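You operate a simulated robot arm through the tools that you are given. There is no shell and no other tool.

The job below is to be done with a simulated robot arm. You get a single attempt, and the scene is never put back.

## Task
Set the stacker up for 28 cm packs at 12 m/min and try the pusher once.
Fine: the black lever frees the red stop; lock it again before the push.
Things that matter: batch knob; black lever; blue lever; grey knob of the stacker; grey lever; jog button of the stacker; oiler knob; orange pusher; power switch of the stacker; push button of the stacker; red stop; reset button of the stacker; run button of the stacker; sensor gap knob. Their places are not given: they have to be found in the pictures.

Only the result counts: the job must be done as asked and must still hold three seconds after the hand-in. Knocking over, shifting, dropping, spilling or breaking anything else fails it.

## Robot
A 6-joint arm with a two-finger parallel gripper, fixed in place. Base frame: the origin is at the foot of the arm, x ahead of it, y to its left, z up; the work surface is at about z = 0.996. Lengths are in m, angles in rad, forces in N, time in s.
With the tool pointing down near the work surface it reaches from about 0.36 to 0.76 m from the base axis. Its first joint turns from -1.152 to 1.152 rad. Payload 2.45 kg.
Tool frame: the origin (TCP) lies between the finger pads and is the grasp point; the fingertips stand 0.024 m ahead of it; z points along the fingers, y is the line along which they close. The gripper opens to 0.068 m. The fingers are 0.017 m wide and 0.01 m thick; the gripper's body (0.04 by 0.07 m) begins 0.041 m behind the TCP.
Orientation is that of the tool frame in the base frame, as a unit quaternion [w, x, y, z]. With the fingers straight down and closing along the base's y, the tool's x points along the base's -x, its y along +y and its z along -z.

## Interface
- The arm moves only by the tool servo_tool. Its arguments are lists of equal length, an entry for each row: "travel": the shift along the tool's x, y, z in m, a list of three; "delta_rot": the turn, a rotation vector about the tool's x, y, z in rad, a list of three. In form: {"travel": [[dx, dy, dz], ...], "delta_rot": [[wx, wy, wz], ...]}. A call has 1 to 20 rows; each row is the pose to reach, as a shift and turn from the pose commanded when the call began, along the tool's axes at that moment. "jaw" is the closure in counts, from 0 (fully open) to 255 (shut), set as the call begins (left out, the last holds). A row lasts 0.2 s, in which the tool goes at most 0.05 m and 0.15 rad; a call with a longer step from one row to the next is refused whole, and so is a gripper value outside its range. Where a pose cannot be reached the arm comes as near as it can. A force on the tool above 50 N (or 10 N above the force at the start of the call, whichever is more), or a blocked arm, ends the call early, and 0.2 s more pass. Each finger travels about 0.108 m/s and halts on what it meets, pressing with about 30 N; the grip force reading is that of the motor and also rises with nothing between the fingers. The clock runs only during rows and for 0.2 s after the last one: add rows that repeat a pose to give the fingers time. The reply holds the time, the measured pose of the TCP, the force on the tool along the base axes, the opening and the grip force, in the units named above and with some noise, with the torque about the TCP (base axes, N m) and any sound that the robot's microphone picked up.
- Cameras (640 x 400 px; columns grow to the right, rows downward): "scene" is fixed at [0.1812, 0.425, 1.4649]; the picture's right is [-0.60, -0.80, 0.00], its down [-0.45, 0.34, -0.83] and it looks along [0.66, -0.49, -0.56] (base axes); focal length 256 px, centre (320, 200). "wrist" rides on the gripper at [0.084, 0.011, -0.075] in the tool frame; the picture's right is [-0.13, 0.99, 0.00], its down [-0.60, -0.08, -0.79] and it looks along [-0.79, -0.10, 0.61] (tool axes); focal length 251 px, centre (320, 200).
- capture(camera): a new picture of that camera. The clock stands still meanwhile.
- measure_at(camera, pixels): there is no depth. For up to 12 entries [column, row, z] of the newest picture of that camera ("zoom" is the newest enlarged one), the place [x, y] in the base frame at which the ray of that pixel passes the height z, good to about 0.002 m. The clock stands still meanwhile.
- close_up(camera, box): a new picture of the part [left, top, right, bottom] of that camera's present view, enlarged. The clock stands still meanwhile.
- job_done(): hands the job in; it is judged then, once.

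Leave the gripper open and the arm clear of the work at the hand-in unless told otherwise.

The tools are called by a JSON object that holds its "op" and its "data". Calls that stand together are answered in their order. servo_tool: Moves the arm, as the interface text tells. Its arguments: {"type":"object","properties":{"travel":{"type":"array"},"delta_rot":{"type":"array"},"jaw":{"type":"number"}},"required":["travel","delta_rot"]} The other tools are called the same way: capture (camera) takes a picture; measure_at (camera, pixels) gives the place at which the rays of pixels pass given heights; close_up (camera, box) takes an enlarged picture of a part of a camera's view; job_done () hands the job in.

At the start:

```text
time: 0.0
tool_pos: [0.4763, 0.1611, 1.3251]
orientation: [0.001, 0.0, 1.0, 0.0]
contact_force: [-0.2, 0.6, -0.4]
moment: [-0.02, -0.02, -0.02]
grip_width: 0.068
finger_force: 0.1
```

scene: 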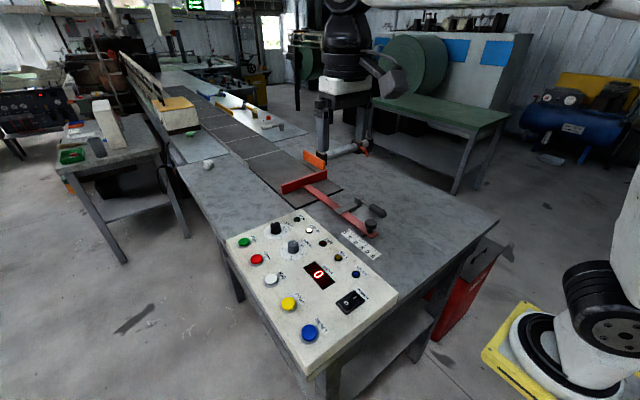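
wrist: 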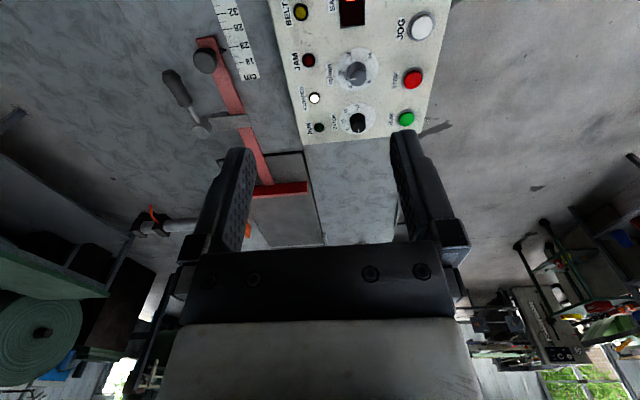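

I see a control panel in the scene view around (310,285) and a red stop with a lever near (350,210). I'll take enlarged pictures of both before planning anything.

{"op": "close_up", "data": {"camera": "scene", "box": [220, 200, 400, 350]}}

{"op": "close_up", "data": {"camera": "scene", "box": [260, 130, 420, 270]}}

{"op": "close_up", "data": {"camera": "wrist", "box": [140, 0, 460, 200]}}

{"op": "close_up", "data": {"camera": "scene", "box": [100, 40, 320, 190]}}

```text
2.67 times, centred on (310, 275) of scene
```

zoom: 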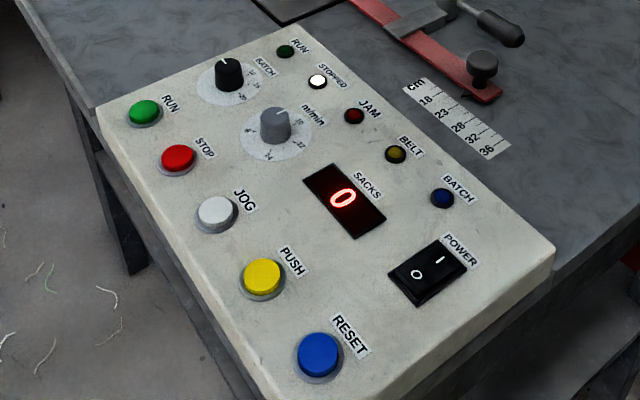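

```text
2.86 times, centred on (340, 200) of scene
```

zoom: 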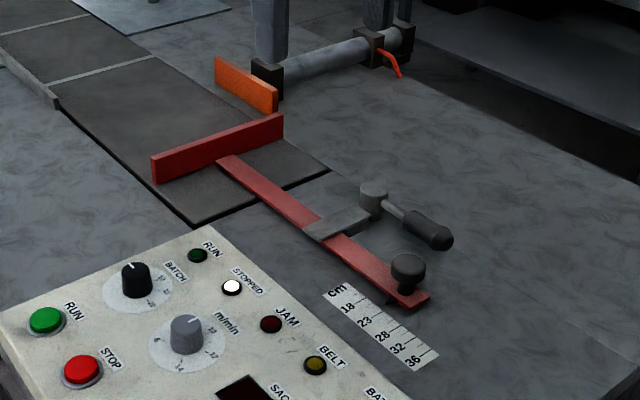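

```text
2.00 times, centred on (300, 100) of wrist
```

zoom: 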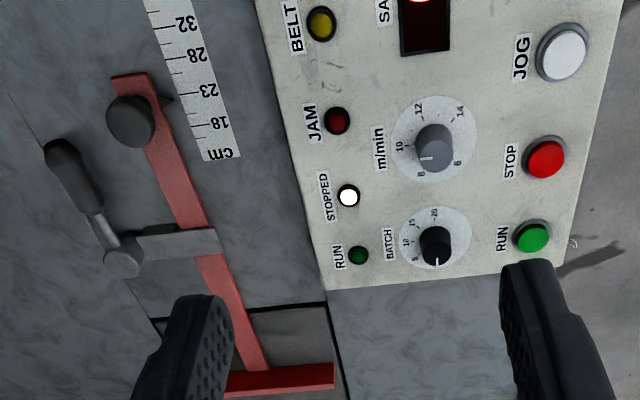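

```text
2.67 times, centred on (210, 115) of scene
```

zoom: 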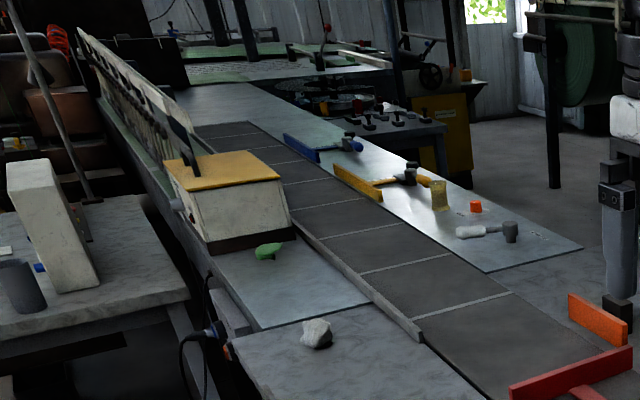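

The panel has RUN (green), STOP (red), JOG (white), PUSH (yellow), RESET (blue), a BATCH knob (black), an m/min knob (grey) and a power rocker. The STOPPED lamp is lit. The red stop rail has a knob at the end next to a cm scale, and the clamp lever has a black handle. To find positions and heights, I'll compare rays from both cameras: grey knob at scene (293,247) and wrist (357,72), yellow and the other buttons, the rail knob and the lever.

{"op": "measure_at", "data": {"camera": "scene", "pixels": [[293, 241, 1.05], [293, 241, 1.08], [371, 219, 1.02], [371, 219, 1.05], [288, 303, 1.05], [288, 303, 1.03], [349, 302, 1.05], [277, 221, 1.08], [377, 210, 1.03], [358, 195, 1.03], [360, 232, 0.996], [381, 257, 0.996]]}}

{"op": "measure_at", "data": {"camera": "wrist", "pixels": [[357, 74, 1.05], [357, 74, 1.08], [205, 60, 1.02], [205, 60, 1.05], [413, 78, 1.05], [413, 78, 1.03], [421, 26, 1.05], [358, 123, 1.08], [172, 78, 1.03], [201, 130, 1.03], [252, 80, 0.996], [218, 0, 0.996]]}}

{"op": "close_up", "data": {"camera": "wrist", "box": [150, 0, 270, 75]}}

{"op": "close_up", "data": {"camera": "scene", "box": [330, 190, 410, 265]}}

{"op": "close_up", "data": {"camera": "wrist", "box": [320, 30, 400, 140]}}

```text
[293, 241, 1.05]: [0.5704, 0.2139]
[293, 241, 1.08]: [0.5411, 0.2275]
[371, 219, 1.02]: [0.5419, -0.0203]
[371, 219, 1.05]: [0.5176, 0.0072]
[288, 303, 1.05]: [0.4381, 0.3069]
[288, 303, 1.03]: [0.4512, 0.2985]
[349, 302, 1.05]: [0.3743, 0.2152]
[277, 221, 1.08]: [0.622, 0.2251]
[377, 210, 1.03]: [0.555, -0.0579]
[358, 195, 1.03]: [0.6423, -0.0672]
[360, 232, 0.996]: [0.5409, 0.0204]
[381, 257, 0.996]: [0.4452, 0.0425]
```

```text
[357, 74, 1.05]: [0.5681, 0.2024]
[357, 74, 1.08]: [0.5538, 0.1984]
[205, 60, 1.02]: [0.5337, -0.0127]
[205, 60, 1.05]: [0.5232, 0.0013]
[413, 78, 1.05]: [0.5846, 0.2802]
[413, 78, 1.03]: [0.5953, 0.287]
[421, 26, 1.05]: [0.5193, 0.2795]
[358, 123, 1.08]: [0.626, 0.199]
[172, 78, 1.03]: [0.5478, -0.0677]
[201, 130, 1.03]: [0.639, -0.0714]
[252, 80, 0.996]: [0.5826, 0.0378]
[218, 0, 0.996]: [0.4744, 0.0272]
```

```text
5.33 times, centred on (210, 38) of wrist
```

zoom: 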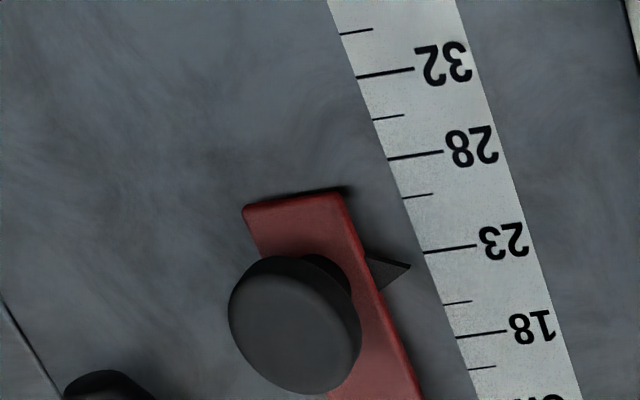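

```text
5.33 times, centred on (370, 228) of scene
```

zoom: 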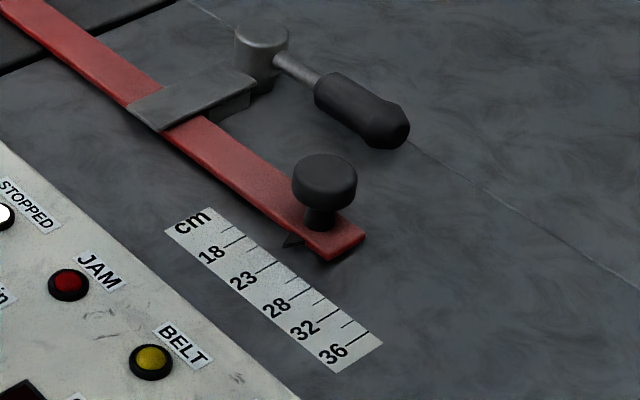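

```text
3.64 times, centred on (360, 85) of wrist
```

zoom: 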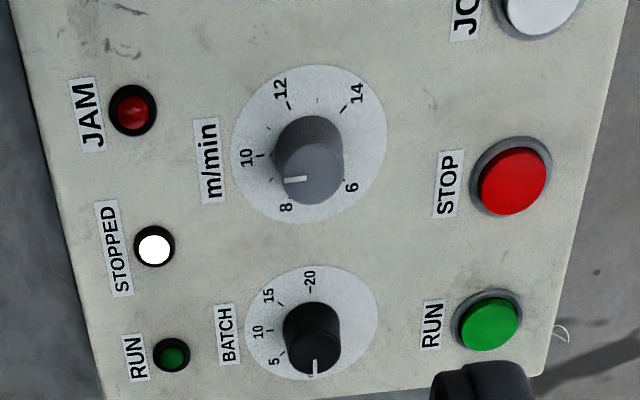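

Triangulation puts the rail knob at about (0.535,-0.01), the lever pivot at about (0.64,-0.07) with its handle end at about (0.55,-0.06), and the grey knob at about (0.57,0.205). The pointer reads about 22 on the cm scale. Next I move down and to the right, still well above everything, to see the lever and scale better.

{"op": "servo_tool", "data": {"travel": [[0, -0.035, 0.025], [0, -0.07, 0.05], [0, -0.105, 0.075], [0, -0.14, 0.1], [0, -0.17, 0.12], [0, -0.2, 0.13], [0, -0.2, 0.13]], "delta_rot": [[0, 0, 0], [0, 0, 0], [0, 0, 0], [0, 0, 0], [0, 0, 0], [0, 0, 0], [0, 0, 0]]}}

{"op": "capture", "data": {"camera": "wrist"}}

{"op": "capture", "data": {"camera": "scene"}}

```text
time: 1.6
tool_pos: [0.477, -0.0411, 1.1956]
orientation: [0.001, 0.0, 1.0, 0.0]
contact_force: [0.1, -0.5, -0.1]
moment: [-0.01, 0.0, 0.01]
grip_width: 0.068
finger_force: 0.1
```

```text
taken
```

wrist: 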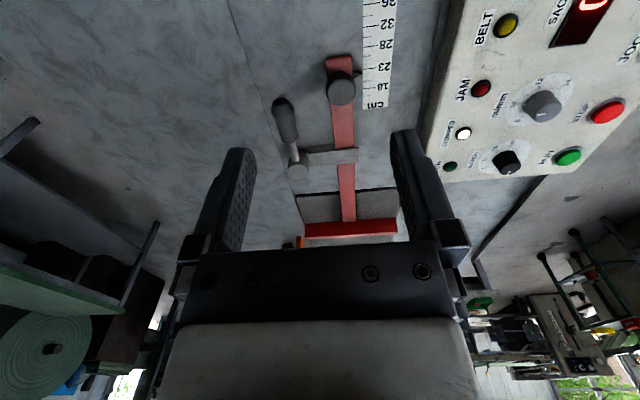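

```text
taken
```

scene: 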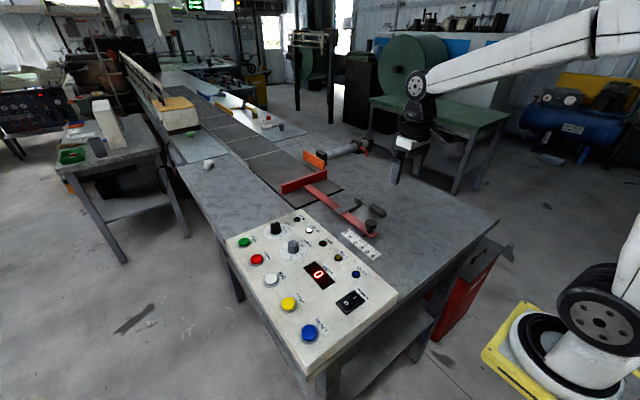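

The lever, rail and scale are now in the wrist view. I'll enlarge the lever and rail around (330,110), the scale, and the grey knob.

{"op": "close_up", "data": {"camera": "wrist", "box": [250, 0, 410, 100]}}

{"op": "close_up", "data": {"camera": "wrist", "box": [250, 90, 410, 190]}}

{"op": "close_up", "data": {"camera": "scene", "box": [260, 205, 340, 265]}}

{"op": "close_up", "data": {"camera": "scene", "box": [280, 130, 390, 210]}}

{"op": "measure_at", "data": {"camera": "wrist", "pixels": [[341, 82, 1.02], [341, 82, 1.04], [298, 172, 1.02], [298, 172, 1.04], [283, 105, 1.02], [283, 105, 1.04], [348, 222, 1.0], [348, 222, 1.03], [543, 100, 1.04], [543, 100, 1.06], [508, 157, 1.04], [508, 157, 1.06]]}}

```text
4.00 times, centred on (330, 50) of wrist
```

zoom: 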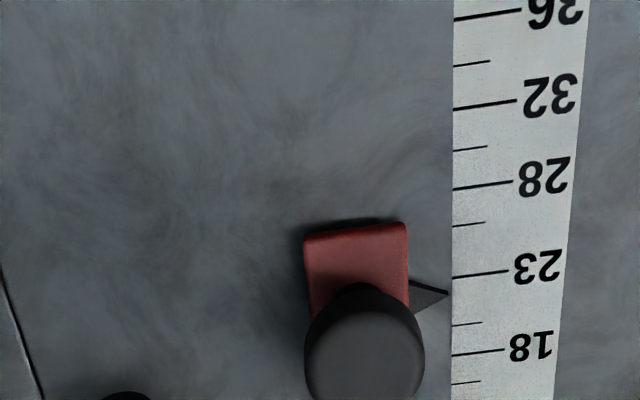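

```text
4.00 times, centred on (330, 140) of wrist
```

zoom: 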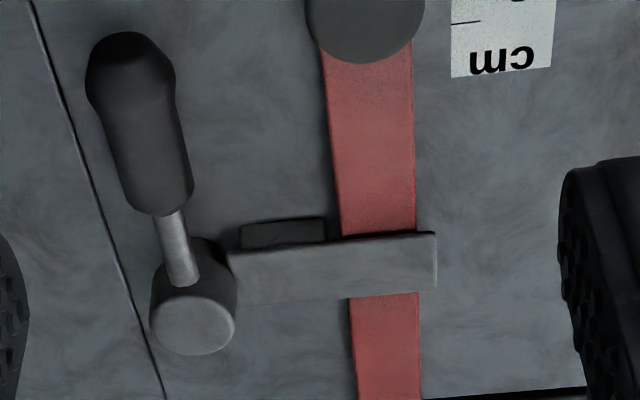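

```text
6.67 times, centred on (300, 235) of scene
```

zoom: 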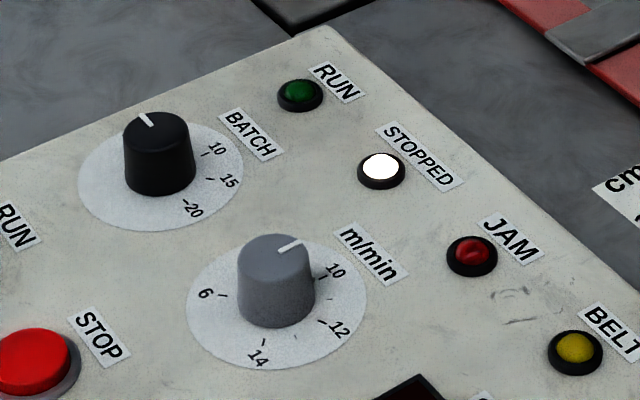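

```text
5.00 times, centred on (335, 170) of scene
```

zoom: 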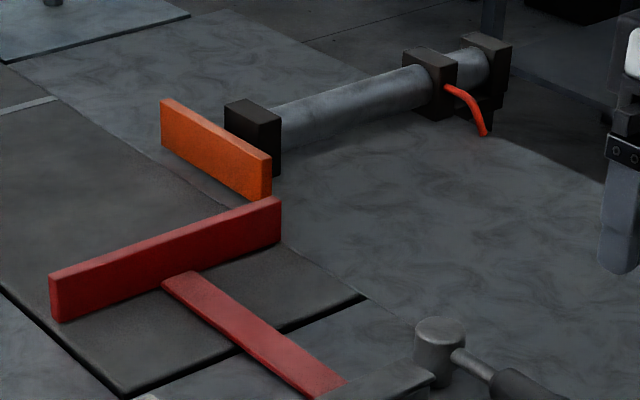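

```text
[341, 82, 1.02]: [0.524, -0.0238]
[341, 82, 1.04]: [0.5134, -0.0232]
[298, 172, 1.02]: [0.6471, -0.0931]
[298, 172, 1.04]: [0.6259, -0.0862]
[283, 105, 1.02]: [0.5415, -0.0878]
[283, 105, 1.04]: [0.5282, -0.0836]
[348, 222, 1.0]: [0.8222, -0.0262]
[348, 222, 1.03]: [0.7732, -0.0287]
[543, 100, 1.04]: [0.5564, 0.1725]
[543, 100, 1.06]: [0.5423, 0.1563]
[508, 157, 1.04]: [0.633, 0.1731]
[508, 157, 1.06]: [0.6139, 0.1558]
```

I'll re-measure with refined pixel centres so the heights can be fixed by matching the two cameras: rail knob top at scene (371,223) and wrist (341,91), lever pivot at scene (359,197) and wrist (298,172), and handle middle at scene (375,206) and wrist (287,122).

{"op": "measure_at", "data": {"camera": "scene", "pixels": [[371, 223, 1.0], [371, 223, 1.04], [359, 197, 1.0], [359, 197, 1.04], [379, 210, 1.0], [379, 210, 1.04], [293.5, 238.5, 1.04], [293.5, 238.5, 1.08], [276.5, 218.5, 1.04], [276.5, 218.5, 1.08], [364.5, 236.5, 0.996], [366.5, 236.5, 1.0]]}}

{"op": "measure_at", "data": {"camera": "wrist", "pixels": [[341, 91, 1.0], [341, 91, 1.04], [298, 172, 1.0], [298, 172, 1.04], [283, 110, 1.0], [283, 110, 1.04], [543, 105, 1.04], [543, 105, 1.08], [508, 162, 1.04], [508, 162, 1.08], [361.5, 73, 0.996], [363.5, 46.5, 0.996]]}}

{"op": "close_up", "data": {"camera": "wrist", "box": [480, 40, 640, 180]}}

```text
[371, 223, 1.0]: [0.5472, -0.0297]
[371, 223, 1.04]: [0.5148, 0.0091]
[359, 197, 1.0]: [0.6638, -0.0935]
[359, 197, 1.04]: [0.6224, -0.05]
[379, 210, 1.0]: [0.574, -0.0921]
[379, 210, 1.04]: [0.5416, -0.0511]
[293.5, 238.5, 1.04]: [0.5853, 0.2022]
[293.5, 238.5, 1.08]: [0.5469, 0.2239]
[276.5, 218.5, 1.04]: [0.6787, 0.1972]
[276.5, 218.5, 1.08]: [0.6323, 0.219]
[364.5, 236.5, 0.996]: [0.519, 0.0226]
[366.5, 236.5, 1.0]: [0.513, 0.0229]
```

```text
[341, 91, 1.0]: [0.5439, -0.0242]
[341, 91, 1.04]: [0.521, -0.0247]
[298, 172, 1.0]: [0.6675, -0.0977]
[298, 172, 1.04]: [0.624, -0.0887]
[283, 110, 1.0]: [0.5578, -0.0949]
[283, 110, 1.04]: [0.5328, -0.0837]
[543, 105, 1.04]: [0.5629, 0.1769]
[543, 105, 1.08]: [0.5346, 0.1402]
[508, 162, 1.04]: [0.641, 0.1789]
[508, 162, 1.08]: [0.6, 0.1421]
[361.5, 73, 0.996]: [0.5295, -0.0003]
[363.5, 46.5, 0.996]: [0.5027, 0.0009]
```

```text
2.86 times, centred on (560, 110) of wrist
```

zoom: 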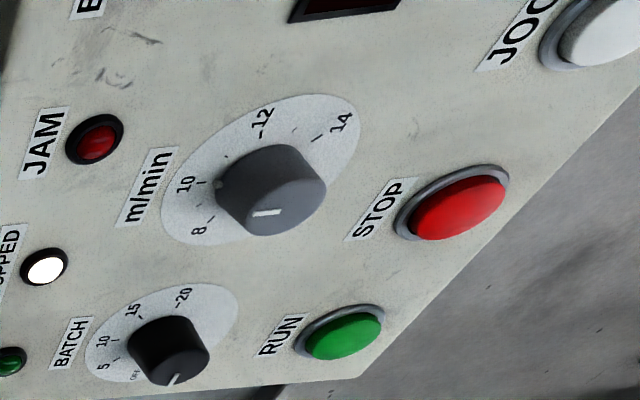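

The rail knob comes out at z≈1.006 and the pivot top at about 0.995, which is lower than I expected. I'll check the table height using crisp scale corners in both views.

{"op": "close_up", "data": {"camera": "scene", "box": [335, 220, 395, 265]}}

{"op": "close_up", "data": {"camera": "wrist", "box": [330, 0, 410, 110]}}

```text
8.89 times, centred on (365, 242) of scene
```

zoom: 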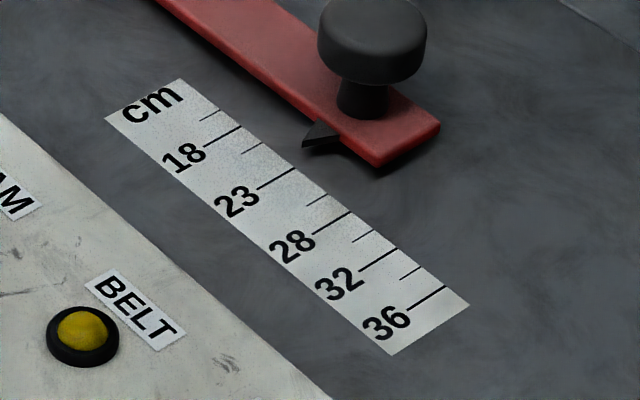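

```text
3.64 times, centred on (370, 55) of wrist
```

zoom: 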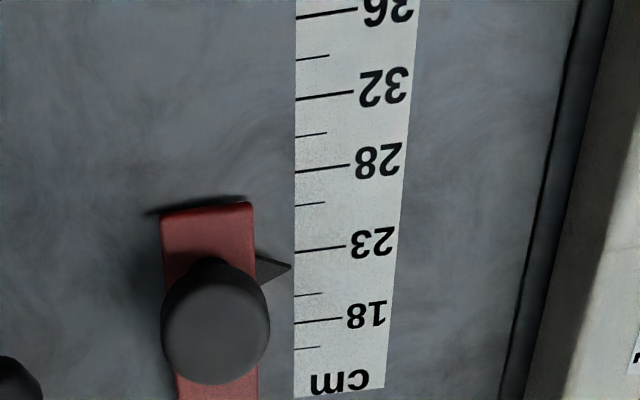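

I have crisp tick ends in both views: 28 at wrist (363.1,47.3) and scene (368.4,243.7), 23 at wrist (363.1,69.3) and scene (362.2,238.9), and likewise 18 and 36. I'll measure all of these.

{"op": "measure_at", "data": {"camera": "wrist", "pixels": [[363.1, 47.3, 0.996], [363.1, 47.3, 0.97], [363.1, 69.3, 0.996], [363.1, 69.3, 0.97], [363.1, 88.5, 0.996], [363.1, 27.3, 0.996], [363.4, 4.7, 0.996], [362, 73.4, 1.0], [362, 73.4, 0.97]]}}

{"op": "measure_at", "data": {"camera": "scene", "pixels": [[368.4, 243.7, 0.996], [368.4, 243.7, 0.97], [362.2, 238.9, 0.996], [362.2, 238.9, 0.97], [356.2, 234.3, 0.996], [379.1, 252.3, 0.996], [363.1, 236.5, 1.0], [363.1, 236.5, 0.97]]}}

```text
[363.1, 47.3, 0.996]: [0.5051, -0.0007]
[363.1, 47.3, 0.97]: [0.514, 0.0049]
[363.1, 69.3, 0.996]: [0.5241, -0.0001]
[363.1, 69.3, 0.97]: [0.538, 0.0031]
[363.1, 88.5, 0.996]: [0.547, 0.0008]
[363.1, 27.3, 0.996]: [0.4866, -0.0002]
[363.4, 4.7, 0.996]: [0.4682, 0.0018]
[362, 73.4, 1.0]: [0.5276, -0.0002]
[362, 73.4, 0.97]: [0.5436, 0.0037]
```

```text
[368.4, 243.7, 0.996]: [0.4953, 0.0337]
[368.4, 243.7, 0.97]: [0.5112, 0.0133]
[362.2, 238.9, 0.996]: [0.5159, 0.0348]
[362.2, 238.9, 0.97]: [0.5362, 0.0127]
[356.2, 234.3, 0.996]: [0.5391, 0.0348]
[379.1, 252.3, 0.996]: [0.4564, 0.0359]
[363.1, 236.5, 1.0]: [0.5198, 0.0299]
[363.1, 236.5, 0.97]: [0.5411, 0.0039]
```

Matching the two cameras gives a consistent fix. The scale and table are at z≈0.962 and the pointer is at about (0.542,0.004,0.970). The 28 tick is at x≈0.5165 and the 23 tick at x≈0.5425, so 1 cm on the scale is about 5.2 mm. The lever handle lies along x at about (0.575,-0.094,0.99). I'll move closer over the lever for a check view, staying above 1.07.

{"op": "servo_tool", "data": {"travel": [[-0.008, -0.018, 0.03], [-0.016, -0.036, 0.06], [-0.023, -0.054, 0.09], [-0.023, -0.054, 0.09]], "delta_rot": [[0, 0, 0], [0, 0, 0], [0, 0, 0], [0, 0, 0]]}}

{"op": "capture", "data": {"camera": "wrist"}}

{"op": "capture", "data": {"camera": "scene"}}

```text
time: 2.6
tool_pos: [0.5009, -0.0917, 1.1048]
orientation: [0.001, 0.0, 1.0, 0.0]
contact_force: [-0.4, 0.0, 0.7]
moment: [-0.02, 0.0, 0.0]
grip_width: 0.0681
finger_force: 0.1
```

```text
taken
```

wrist: 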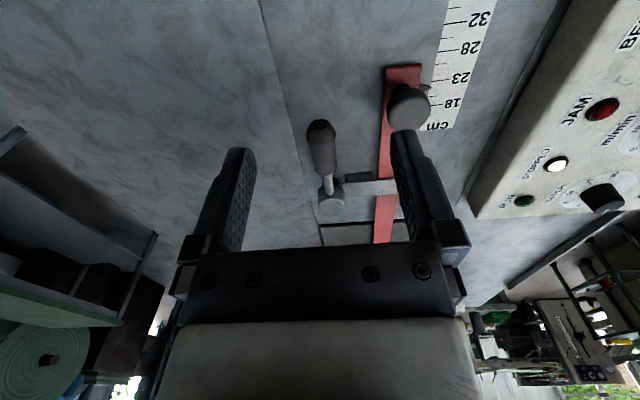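

```text
taken
```

scene: 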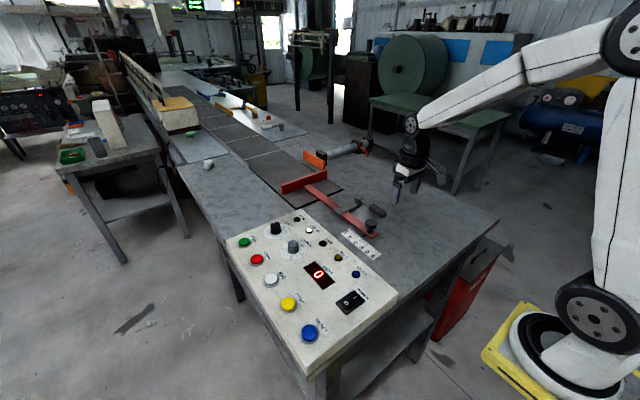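

The handle now sits at wrist (321,145) and the pivot at (332,197). I'll enlarge and measure both.

{"op": "close_up", "data": {"camera": "wrist", "box": [260, 100, 400, 220]}}

{"op": "measure_at", "data": {"camera": "wrist", "pixels": [[322, 145, 0.98], [322, 145, 1.0], [320, 125, 0.98], [320, 125, 1.0], [332, 203, 0.98], [332, 203, 1.0], [409, 107, 0.99], [409, 107, 1.01]]}}

{"op": "measure_at", "data": {"camera": "scene", "pixels": [[377.5, 210.6, 0.98], [377.5, 210.6, 1.0], [383, 212, 0.98], [383, 212, 1.0], [359, 197, 0.98], [359, 197, 1.0], [371, 223.2, 0.99], [371, 223.2, 1.01]]}}

```text
3.33 times, centred on (330, 160) of wrist
```

zoom: 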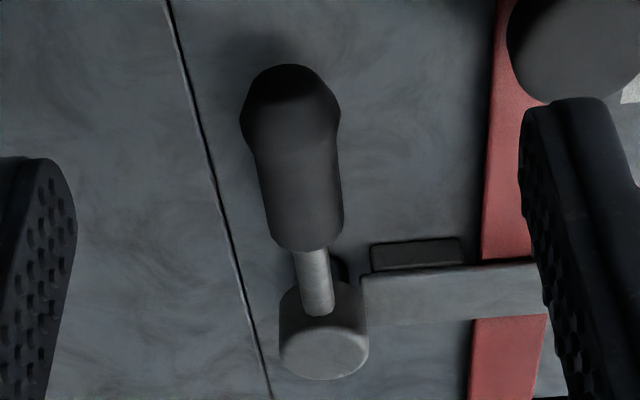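

```text
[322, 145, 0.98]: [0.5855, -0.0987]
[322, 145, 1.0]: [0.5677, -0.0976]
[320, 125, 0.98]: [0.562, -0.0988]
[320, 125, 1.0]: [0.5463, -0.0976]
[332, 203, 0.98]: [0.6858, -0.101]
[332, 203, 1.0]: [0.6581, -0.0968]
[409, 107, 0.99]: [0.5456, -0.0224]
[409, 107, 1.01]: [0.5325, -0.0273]
```

```text
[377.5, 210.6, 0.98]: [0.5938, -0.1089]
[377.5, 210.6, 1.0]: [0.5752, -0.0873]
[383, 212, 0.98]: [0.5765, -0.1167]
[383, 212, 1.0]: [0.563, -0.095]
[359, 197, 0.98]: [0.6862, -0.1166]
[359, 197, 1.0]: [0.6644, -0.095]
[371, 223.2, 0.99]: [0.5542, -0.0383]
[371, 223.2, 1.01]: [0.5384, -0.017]
```

The handle middle is at about (0.578,-0.098,0.990), with the lever straight along x and its pivot at (0.665,-0.099). I'll go over it at height and then descend with the jaws open on either side, to TCP z≈1.00. The fingertips will then be at about 0.977, clear of the table.

{"op": "servo_tool", "data": {"travel": [[-0.035, -0.003, 0.0], [-0.069, -0.006, 0.0], [-0.069, -0.006, 0.035], [-0.069, -0.006, 0.065], [-0.069, -0.006, 0.085], [-0.069, -0.006, 0.103], [-0.069, -0.006, 0.103]], "delta_rot": [[0, 0, 0], [0, 0, 0], [0, 0, 0], [0, 0, 0], [0, 0, 0], [0, 0, 0], [0, 0, 0]], "jaw": 0}}

{"op": "capture", "data": {"camera": "wrist"}}

{"op": "close_up", "data": {"camera": "scene", "box": [320, 160, 440, 260]}}

```text
time: 4.2
tool_pos: [0.5689, -0.101, 1.0018]
orientation: [0.002, 0.0, 1.0, 0.0]
contact_force: [0.2, -0.1, -0.5]
moment: [0.02, 0.02, 0.01]
grip_width: 0.0681
finger_force: 0.1
```

```text
taken
```

wrist: 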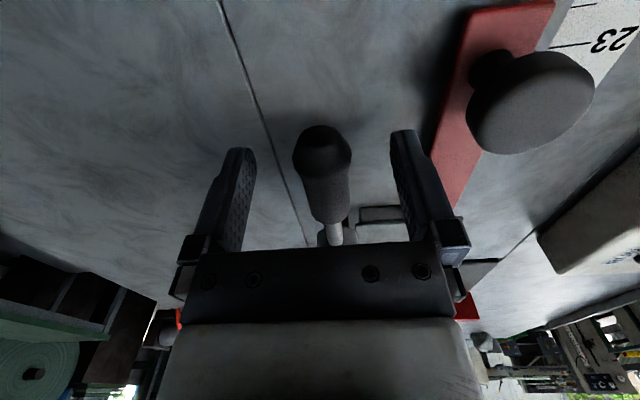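

```text
4.00 times, centred on (380, 210) of scene
```

zoom: 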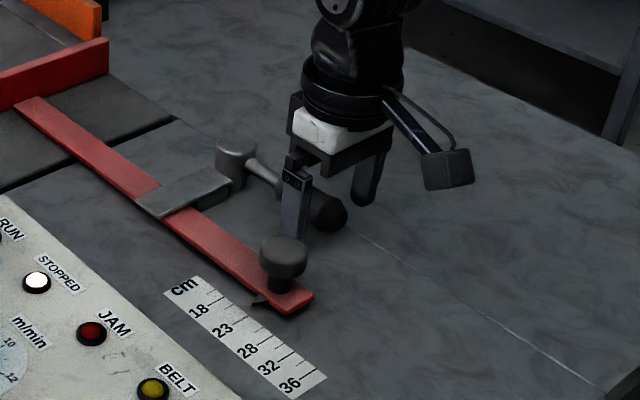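

The handle (wrist (322,165)) sits centred between the fingers and nothing is touching. Next I close on it.

{"op": "servo_tool", "data": {"travel": [[0, 0, 0], [0, 0, 0], [0, 0, 0]], "delta_rot": [[0, 0, 0], [0, 0, 0], [0, 0, 0]], "jaw": 255}}

```text
time: 5.0
tool_pos: [0.5687, -0.1013, 1.0028]
orientation: [0.001, 0.0, 1.0, 0.0]
contact_force: [-0.7, -0.3, -2.4]
moment: [0.02, 0.02, -0.01]
grip_width: 0.0256
finger_force: 40.7
```

The grip holds at 0.0256 m. I'll try a small swing of 0.12 rad outward (-y) about the pivot at (0.665,-0.10) and watch the forces.

{"op": "servo_tool", "data": {"travel": [[-0.0002, -0.0058, 0], [-0.0007, -0.0115, 0], [-0.0007, -0.0115, 0]], "delta_rot": [[0, 0, -0.06], [0, 0, -0.12], [0, 0, -0.12]]}}

```text
time: 5.8
tool_pos: [0.5699, -0.1123, 1.0022]
orientation: [0.0, -0.061, 0.998, 0.0]
contact_force: [-0.5, 0.1, -5.7]
moment: [0.08, -0.4, -0.29]
grip_width: 0.0254
finger_force: 41.5
```

It moved with almost no resistance. I'll check that the lever itself turned.

{"op": "close_up", "data": {"camera": "scene", "box": [320, 160, 440, 260]}}

{"op": "capture", "data": {"camera": "wrist"}}

```text
4.00 times, centred on (380, 210) of scene
```

zoom: 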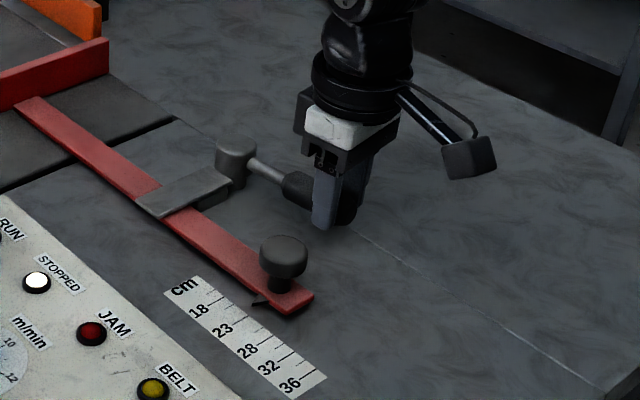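

```text
taken
```

wrist: 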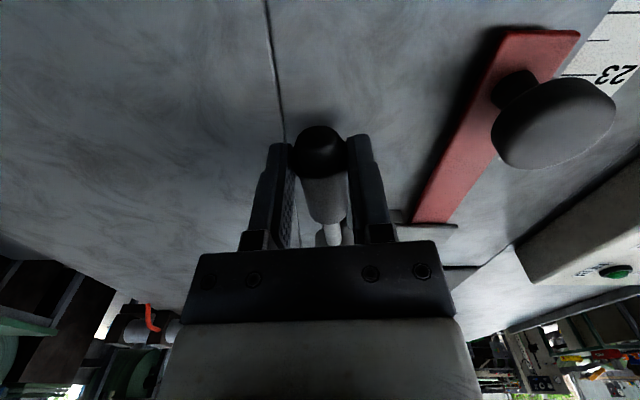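

The lever turns with the gripper, swinging outward in the horizontal plane. I'll continue along the arc to about 1.1 rad in total.

{"op": "servo_tool", "data": {"travel": [[-0.00094, -0.0134, 0], [-0.00374, -0.02653, 0], [-0.00833, -0.03915, 0], [-0.01466, -0.05099, 0], [-0.02258, -0.06184, 0], [-0.03192, -0.07149, 0], [-0.04252, -0.07972, 0]], "delta_rot": [[0, 0, -0.14], [0, 0, -0.28], [0, 0, -0.42], [0, 0, -0.56], [0, 0, -0.7], [0, 0, -0.84], [0, 0, -0.98]]}}

{"op": "close_up", "data": {"camera": "scene", "box": [320, 140, 460, 260]}}

```text
time: 7.4
tool_pos: [0.6203, -0.188, 1.0016]
orientation: [0.001, -0.522, 0.853, -0.003]
contact_force: [-7.3, -27.3, -5.5]
moment: [-0.57, 0.08, -0.49]
grip_width: 0.026
finger_force: 41.1
```

```text
3.33 times, centred on (390, 200) of scene
```

zoom: 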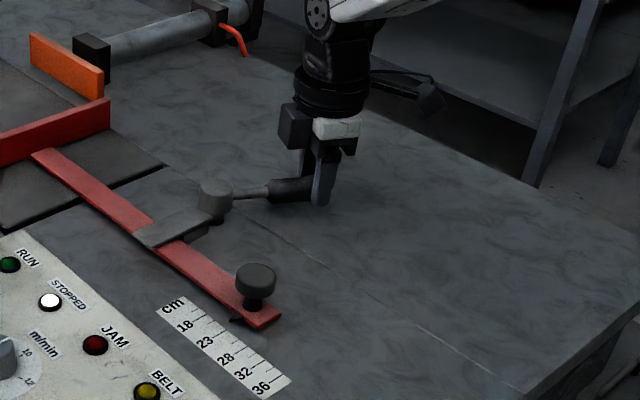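

I've reached about 1.1 rad with only a radial strain of ~27 N, meaning my arc was slightly too tight. I'll relax it 1.5 mm outward and keep turning toward the end stop.

{"op": "servo_tool", "data": {"travel": [[0.0015, 0, 0], [0.0006, -0.0134, 0], [-0.0022, -0.0265, 0], [-0.0068, -0.0392, 0], [-0.0068, -0.0392, 0]], "delta_rot": [[0, 0, 0], [0, 0, -0.14], [0, 0, -0.28], [0, 0, -0.42], [0, 0, -0.42]]}}

{"op": "close_up", "data": {"camera": "scene", "box": [320, 140, 460, 260]}}

```text
time: 8.3
tool_pos: [0.6367, -0.1936, 1.0016]
orientation: [-0.011, -0.641, 0.767, 0.014]
contact_force: [-11.5, 2.6, 10.7]
moment: [-0.14, 0.65, -0.48]
grip_width: 0.027
finger_force: 42.2
stopped in row 4: the force on the tool passed its limit at 74 N (the readings are from after the stop); the commanded pose is now the measured one
```

```text
3.33 times, centred on (390, 200) of scene
```

zoom: 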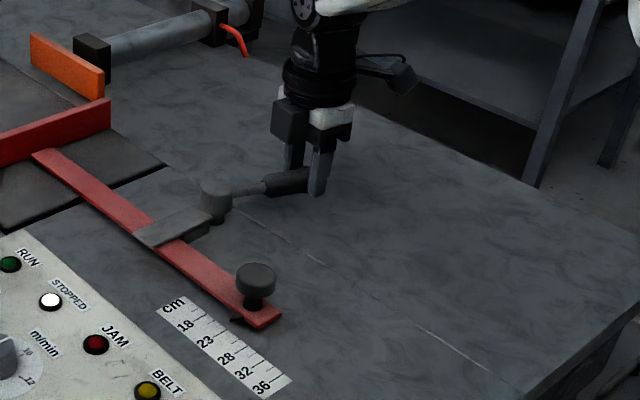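

There's a hard stop at about 1.28 rad, so the lever is fully open. I'll release it and rise straight up.

{"op": "servo_tool", "data": {"travel": [[0, 0, 0], [0, 0, 0], [0, 0, -0.04], [0, 0, -0.08], [0, 0, -0.11], [0, 0, -0.11]], "delta_rot": [[0, 0, 0], [0, 0, 0], [0, 0, 0], [0, 0, 0], [0, 0, 0], [0, 0, 0]], "jaw": 0}}

{"op": "close_up", "data": {"camera": "scene", "box": [320, 140, 460, 260]}}

```text
time: 9.7
tool_pos: [0.6417, -0.195, 1.1118]
orientation: [-0.009, -0.641, 0.767, 0.012]
contact_force: [0.2, 0.5, 0.4]
moment: [-0.01, 0.01, 0.0]
grip_width: 0.068
finger_force: 0.0
```

```text
3.33 times, centred on (390, 200) of scene
```

zoom: 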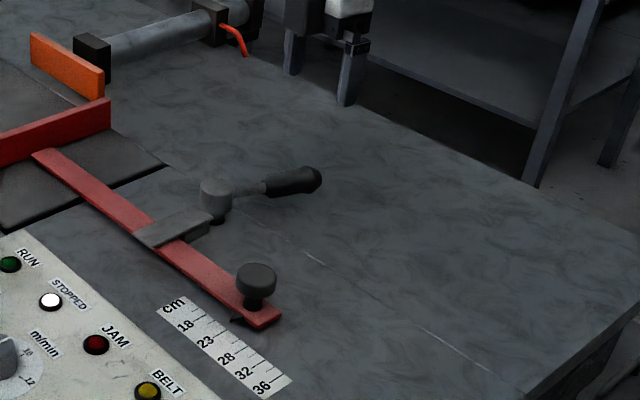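

The lever now stands open, pointing to -y. Next I turn the gripper back to closing along y, levelling out the small tilt, and move above the rail knob at about (0.541,-0.024).

{"op": "servo_tool", "data": {"travel": [[-0.015, 0.013, 0], [-0.03, 0.026, 0], [-0.045, 0.039, 0], [-0.06, 0.052, 0], [-0.075, 0.065, 0], [-0.09, 0.078, 0], [-0.105, 0.091, 0], [-0.12, 0.104, 0], [-0.135, 0.117, 0], [-0.15, 0.13, 0], [-0.15, 0.13, 0]], "delta_rot": [[0.0026, -0.002, 0.1394], [0.0052, -0.0039, 0.2787], [0.0078, -0.0059, 0.4181], [0.0104, -0.0078, 0.5574], [0.013, -0.0098, 0.6968], [0.0156, -0.0117, 0.8361], [0.0182, -0.0137, 0.9755], [0.0208, -0.0156, 1.1148], [0.0234, -0.0176, 1.2542], [0.026, -0.0195, 1.3935], [0.026, -0.0195, 1.3935]]}}

{"op": "capture", "data": {"camera": "wrist"}}

```text
time: 12.1
tool_pos: [0.5401, -0.0234, 1.1153]
orientation: [0.001, 0.0, 1.0, 0.0]
contact_force: [0.2, -0.1, 0.5]
moment: [0.03, 0.02, 0.0]
grip_width: 0.068
finger_force: 0.1
```

```text
taken
```

wrist: 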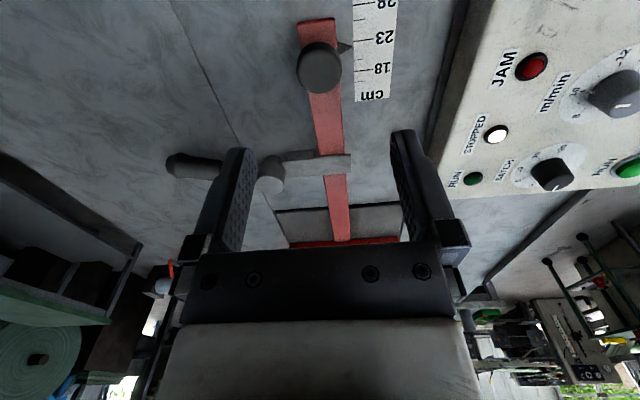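

I'm above the knob area and the knob shows at wrist (319,70). I'll confirm its position at z≈1.006.

{"op": "measure_at", "data": {"camera": "wrist", "pixels": [[319, 71, 1.0], [319, 71, 1.006], [319, 71, 1.01], [352, 47, 0.97]]}}

{"op": "close_up", "data": {"camera": "wrist", "box": [270, 0, 400, 110]}}

```text
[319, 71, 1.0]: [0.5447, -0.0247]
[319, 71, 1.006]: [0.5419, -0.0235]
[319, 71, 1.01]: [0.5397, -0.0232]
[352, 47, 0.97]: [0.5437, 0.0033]
```

```text
3.64 times, centred on (335, 55) of wrist
```

zoom: 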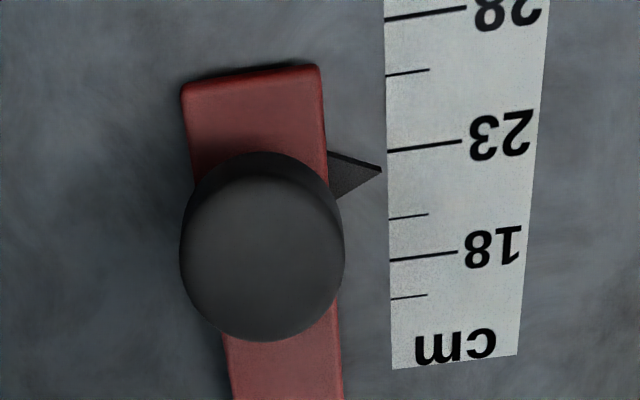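

The knob is at (0.542,-0.0235). I'll descend open around its head to TCP z≈1.003, then close.

{"op": "servo_tool", "data": {"travel": [[-0.0015, 0, 0.04], [-0.0015, 0, 0.075], [-0.0015, 0, 0.098], [-0.0015, 0, 0.112], [-0.0015, 0, 0.112]], "delta_rot": [[0, 0, 0], [0, 0, 0], [0, 0, 0], [0, 0, 0], [0, 0, 0]]}}

{"op": "servo_tool", "data": {"travel": [[0, 0, 0], [0, 0, 0], [0, 0, 0]], "delta_rot": [[0, 0, 0], [0, 0, 0], [0, 0, 0]], "jaw": 255}}

{"op": "close_up", "data": {"camera": "scene", "box": [320, 160, 440, 260]}}

```text
time: 13.3
tool_pos: [0.5415, -0.0235, 1.0028]
orientation: [0.0, 0.0, 1.0, 0.001]
contact_force: [-0.7, -0.8, 0.5]
moment: [0.0, 0.0, -0.01]
grip_width: 0.0678
finger_force: 0.1
```

```text
time: 14.1
tool_pos: [0.5412, -0.0248, 1.0034]
orientation: [-0.001, 0.0, 1.0, 0.001]
contact_force: [0.5, -0.9, -4.1]
moment: [-0.08, -0.38, 0.0]
grip_width: 0.0321
finger_force: 44.9
```

```text
4.00 times, centred on (380, 210) of scene
```

zoom: 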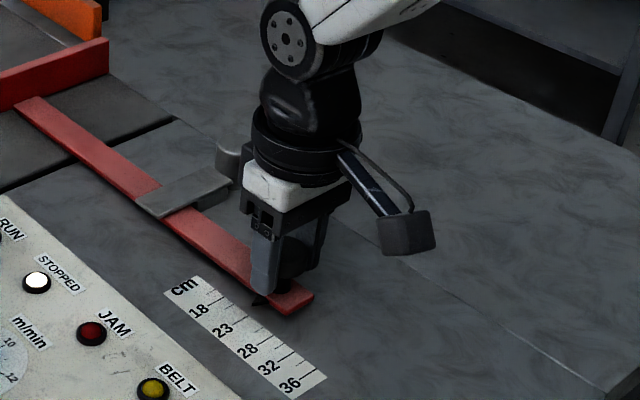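

I have the knob at 0.032 m. I'll pull it 10 mm toward the arm (tool +x) as a test.

{"op": "servo_tool", "data": {"travel": [[0.005, 0, 0], [0.01, 0, 0], [0.01, 0, 0]], "delta_rot": [[0, 0, 0], [0, 0, 0], [0, 0, 0]]}}

{"op": "close_up", "data": {"camera": "scene", "box": [320, 160, 440, 260]}}

```text
time: 14.9
tool_pos: [0.5319, -0.025, 1.0034]
orientation: [-0.001, 0.0, 1.0, 0.001]
contact_force: [1.7, -0.6, -14.4]
moment: [-0.07, -1.17, -0.04]
grip_width: 0.0322
finger_force: 44.9
```

```text
4.00 times, centred on (380, 210) of scene
```

zoom: 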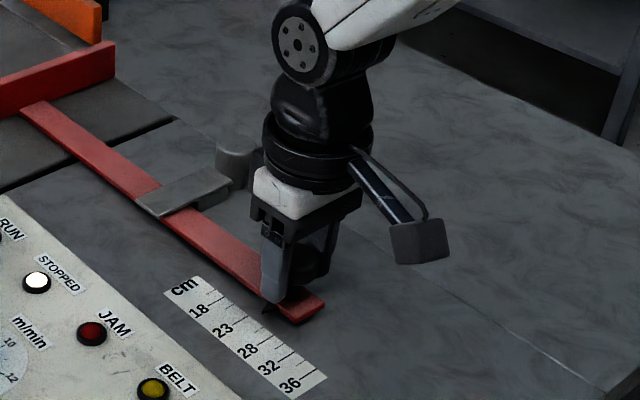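

The rail slid with it. I'll pull another 15 mm, for about 25 mm in total, then release and rise for a proper reading.

{"op": "servo_tool", "data": {"travel": [[0.005, 0, 0], [0.01, 0, 0], [0.0155, 0, 0], [0.0155, 0, 0]], "delta_rot": [[0, 0, 0], [0, 0, 0], [0, 0, 0], [0, 0, 0]]}}

{"op": "close_up", "data": {"camera": "scene", "box": [335, 220, 395, 265]}}

{"op": "capture", "data": {"camera": "wrist"}}

```text
time: 15.9
tool_pos: [0.5165, -0.0254, 1.002]
orientation: [-0.002, 0.0, 1.0, 0.0]
contact_force: [1.9, -10.9, -18.5]
moment: [-0.21, 0.37, -0.05]
grip_width: 0.0323
finger_force: 44.7
```

```text
8.89 times, centred on (365, 242) of scene
```

zoom: 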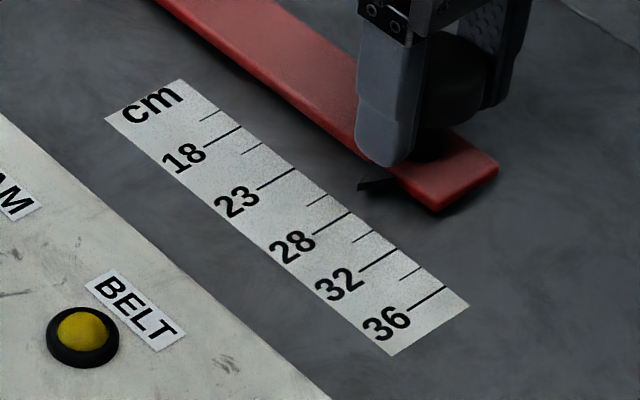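

```text
taken
```

wrist: 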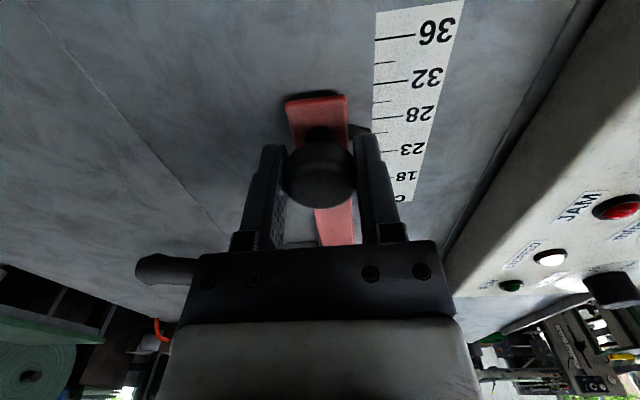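

The pointer (scene zoom (360,187)) is near 28, but both views have parallax. I'll release, rise, and tilt the tool 0.4 rad so the wrist camera stands vertically above the pointer for a clean reading.

{"op": "servo_tool", "data": {"travel": [[0, 0, 0], [0, 0, 0], [0, 0, 0], [0, 0, -0.04], [0, 0, -0.08], [0, 0, -0.115], [-0.02, 0.009, -0.115], [-0.035, 0.018, -0.115], [-0.0485, 0.018, -0.115], [-0.0485, 0.018, -0.115]], "delta_rot": [[0, 0, 0], [0, 0, 0], [0, 0, 0], [0, 0, 0], [0, 0, 0], [0, 0, 0], [0, 0.13, 0], [0, 0.26, 0], [0, 0.4, 0], [0, 0.4, 0]], "jaw": 0}}

{"op": "capture", "data": {"camera": "wrist"}}

```text
time: 18.1
tool_pos: [0.5654, -0.0056, 1.1169]
orientation: [-0.199, -0.001, 0.98, 0.001]
contact_force: [-0.3, -0.3, -0.2]
moment: [0.01, 0.02, 0.02]
grip_width: 0.0679
finger_force: 0.1
```

```text
taken
```

wrist: 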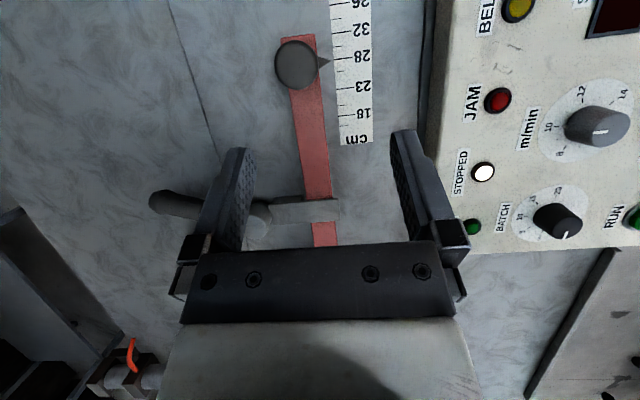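

The pointer at wrist (328,60) is seen from nearly overhead. I'll enlarge it to read it.

{"op": "close_up", "data": {"camera": "wrist", "box": [300, 30, 380, 80]}}

{"op": "measure_at", "data": {"camera": "wrist", "pixels": [[328, 61, 0.97], [328, 61, 0.962], [333, 58, 0.962]]}}

```text
8.00 times, centred on (340, 55) of wrist
```

zoom: 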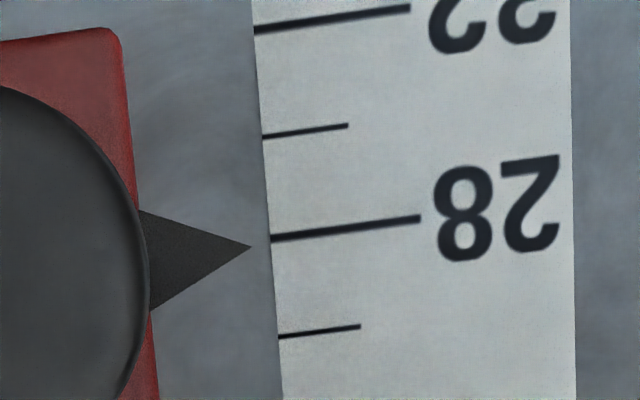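

```text
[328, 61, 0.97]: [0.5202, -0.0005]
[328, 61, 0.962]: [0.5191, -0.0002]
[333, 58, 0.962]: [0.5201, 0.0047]
```

From overhead the pointer tip (zoom (251,246)) lies about 4 px from the 28 tick line, where 1 cm is about 49 px. That reads roughly 27.9. The tick spacing is linear in the printed values, so the 28 mark is the right target, and the stop is set. To lock it, I'll locate the open lever handle first.

{"op": "measure_at", "data": {"camera": "scene", "pixels": [[381.9, 194.9, 0.99], [388, 194.2, 0.99], [358.6, 197, 0.995], [374, 196, 0.99]]}}

{"op": "measure_at", "data": {"camera": "wrist", "pixels": [[155, 200, 0.99], [180, 205, 0.99], [200, 208, 0.99], [257, 213, 0.995]]}}

{"op": "close_up", "data": {"camera": "scene", "box": [330, 160, 410, 240]}}

```text
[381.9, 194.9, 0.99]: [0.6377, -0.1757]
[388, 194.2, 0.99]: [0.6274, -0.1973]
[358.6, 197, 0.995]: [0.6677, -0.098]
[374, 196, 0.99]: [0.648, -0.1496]
```

```text
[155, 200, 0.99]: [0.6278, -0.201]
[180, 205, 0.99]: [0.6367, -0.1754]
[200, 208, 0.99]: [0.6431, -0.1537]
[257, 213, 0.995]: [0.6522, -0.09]
```

```text
5.00 times, centred on (370, 200) of scene
```

zoom: 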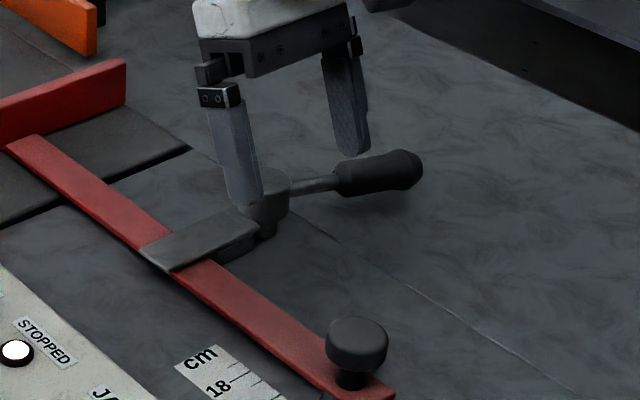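

Both cameras agree. The handle runs from the pivot (0.665,-0.098) to its end at (0.628,-0.199), so the lever angle is about 1.22 rad. I'll untilt, then move above (0.634,-0.183) with the gripper turned 1.22 rad to match.

{"op": "servo_tool", "data": {"travel": [[0, 0, 0], [0, 0, 0], [0, 0, 0], [0, 0, 0]], "delta_rot": [[0, -0.13, 0], [0, -0.26, 0], [0, -0.4, 0], [0, -0.4, 0]]}}

{"op": "servo_tool", "data": {"travel": [[-0.0076, -0.0197, 0], [-0.0152, -0.0394, 0], [-0.0229, -0.0591, 0], [-0.0305, -0.0788, 0], [-0.0381, -0.0985, 0], [-0.0457, -0.1182, 0], [-0.0534, -0.1379, 0], [-0.061, -0.1576, 0], [-0.0686, -0.1774, 0], [-0.0686, -0.1774, 0]], "delta_rot": [[0, 0, -0.1356], [0, 0, -0.2711], [0, 0, -0.4067], [0, 0, -0.5422], [0, 0, -0.6778], [0, 0, -0.8133], [0, 0, -0.9489], [0, 0, -1.0844], [0, 0, -1.22], [0, 0, -1.22]]}}

{"op": "capture", "data": {"camera": "wrist"}}

```text
time: 19.1
tool_pos: [0.5653, -0.0056, 1.1179]
orientation: [0.0, 0.0, 1.0, 0.001]
contact_force: [0.8, -0.2, 0.2]
moment: [0.01, -0.02, -0.01]
grip_width: 0.0681
finger_force: 0.0
```

```text
time: 21.3
tool_pos: [0.6344, -0.1843, 1.1173]
orientation: [-0.001, -0.573, 0.819, 0.001]
contact_force: [-0.2, -1.2, 0.4]
moment: [0.02, 0.02, -0.01]
grip_width: 0.0681
finger_force: 0.0
```

```text
taken
```

wrist: 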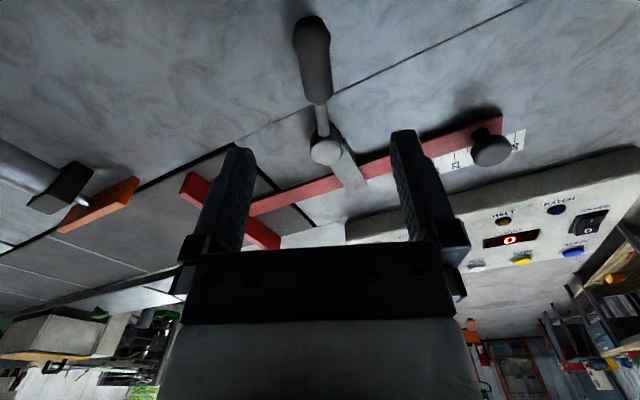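

The handle (wrist (315,60)) lines up with the fingers. I'll go down 0.115 to straddle it.

{"op": "servo_tool", "data": {"travel": [[0, 0, 0.04], [0, 0, 0.075], [0, 0, 0.1], [0, 0, 0.115], [0, 0, 0.115]], "delta_rot": [[0, 0, 0], [0, 0, 0], [0, 0, 0], [0, 0, 0], [0, 0, 0]]}}

{"op": "capture", "data": {"camera": "wrist"}}

```text
time: 22.5
tool_pos: [0.6348, -0.1836, 1.0032]
orientation: [-0.001, -0.574, 0.819, 0.001]
contact_force: [0.6, 0.4, -0.6]
moment: [0.01, -0.02, 0.02]
grip_width: 0.0678
finger_force: 0.1
```

```text
taken
```

wrist: 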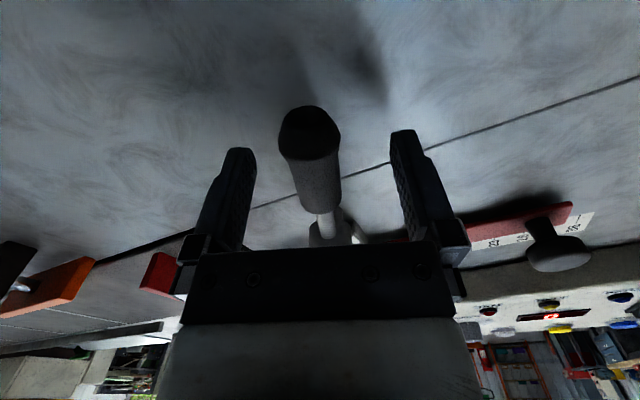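

The handle is between the jaws. I'll close on it and swing it back along a 0.0913 m arc, starting with 0.98 rad.

{"op": "servo_tool", "data": {"travel": [[0, 0, 0], [0, 0, 0], [0, 0, 0]], "delta_rot": [[0, 0, 0], [0, 0, 0], [0, 0, 0]], "jaw": 255}}

{"op": "servo_tool", "data": {"travel": [[-0.00089, 0.01274, 0], [-0.00356, 0.02523, 0], [-0.00792, 0.03723, 0], [-0.01394, 0.0485, 0], [-0.02147, 0.05882, 0], [-0.03036, 0.06799, 0], [-0.04043, 0.07582, 0]], "delta_rot": [[0, 0, 0.14], [0, 0, 0.28], [0, 0, 0.42], [0, 0, 0.56], [0, 0, 0.7], [0, 0, 0.84], [0, 0, 0.98]]}}

{"op": "close_up", "data": {"camera": "scene", "box": [320, 160, 440, 260]}}

```text
time: 23.3
tool_pos: [0.637, -0.1838, 1.004]
orientation: [0.0, -0.573, 0.82, 0.001]
contact_force: [7.0, -3.0, -3.4]
moment: [-0.35, -0.03, -0.54]
grip_width: 0.0263
finger_force: 41.4
```

```text
time: 24.9
tool_pos: [0.5803, -0.1198, 1.0045]
orientation: [0.003, -0.118, 0.993, -0.002]
contact_force: [28.4, -0.1, -13.0]
moment: [0.07, -0.41, -0.7]
grip_width: 0.0259
finger_force: 41.0
```

```text
4.00 times, centred on (380, 210) of scene
```

zoom: 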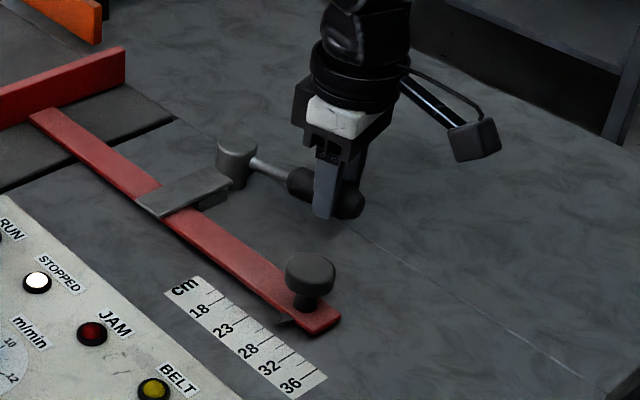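

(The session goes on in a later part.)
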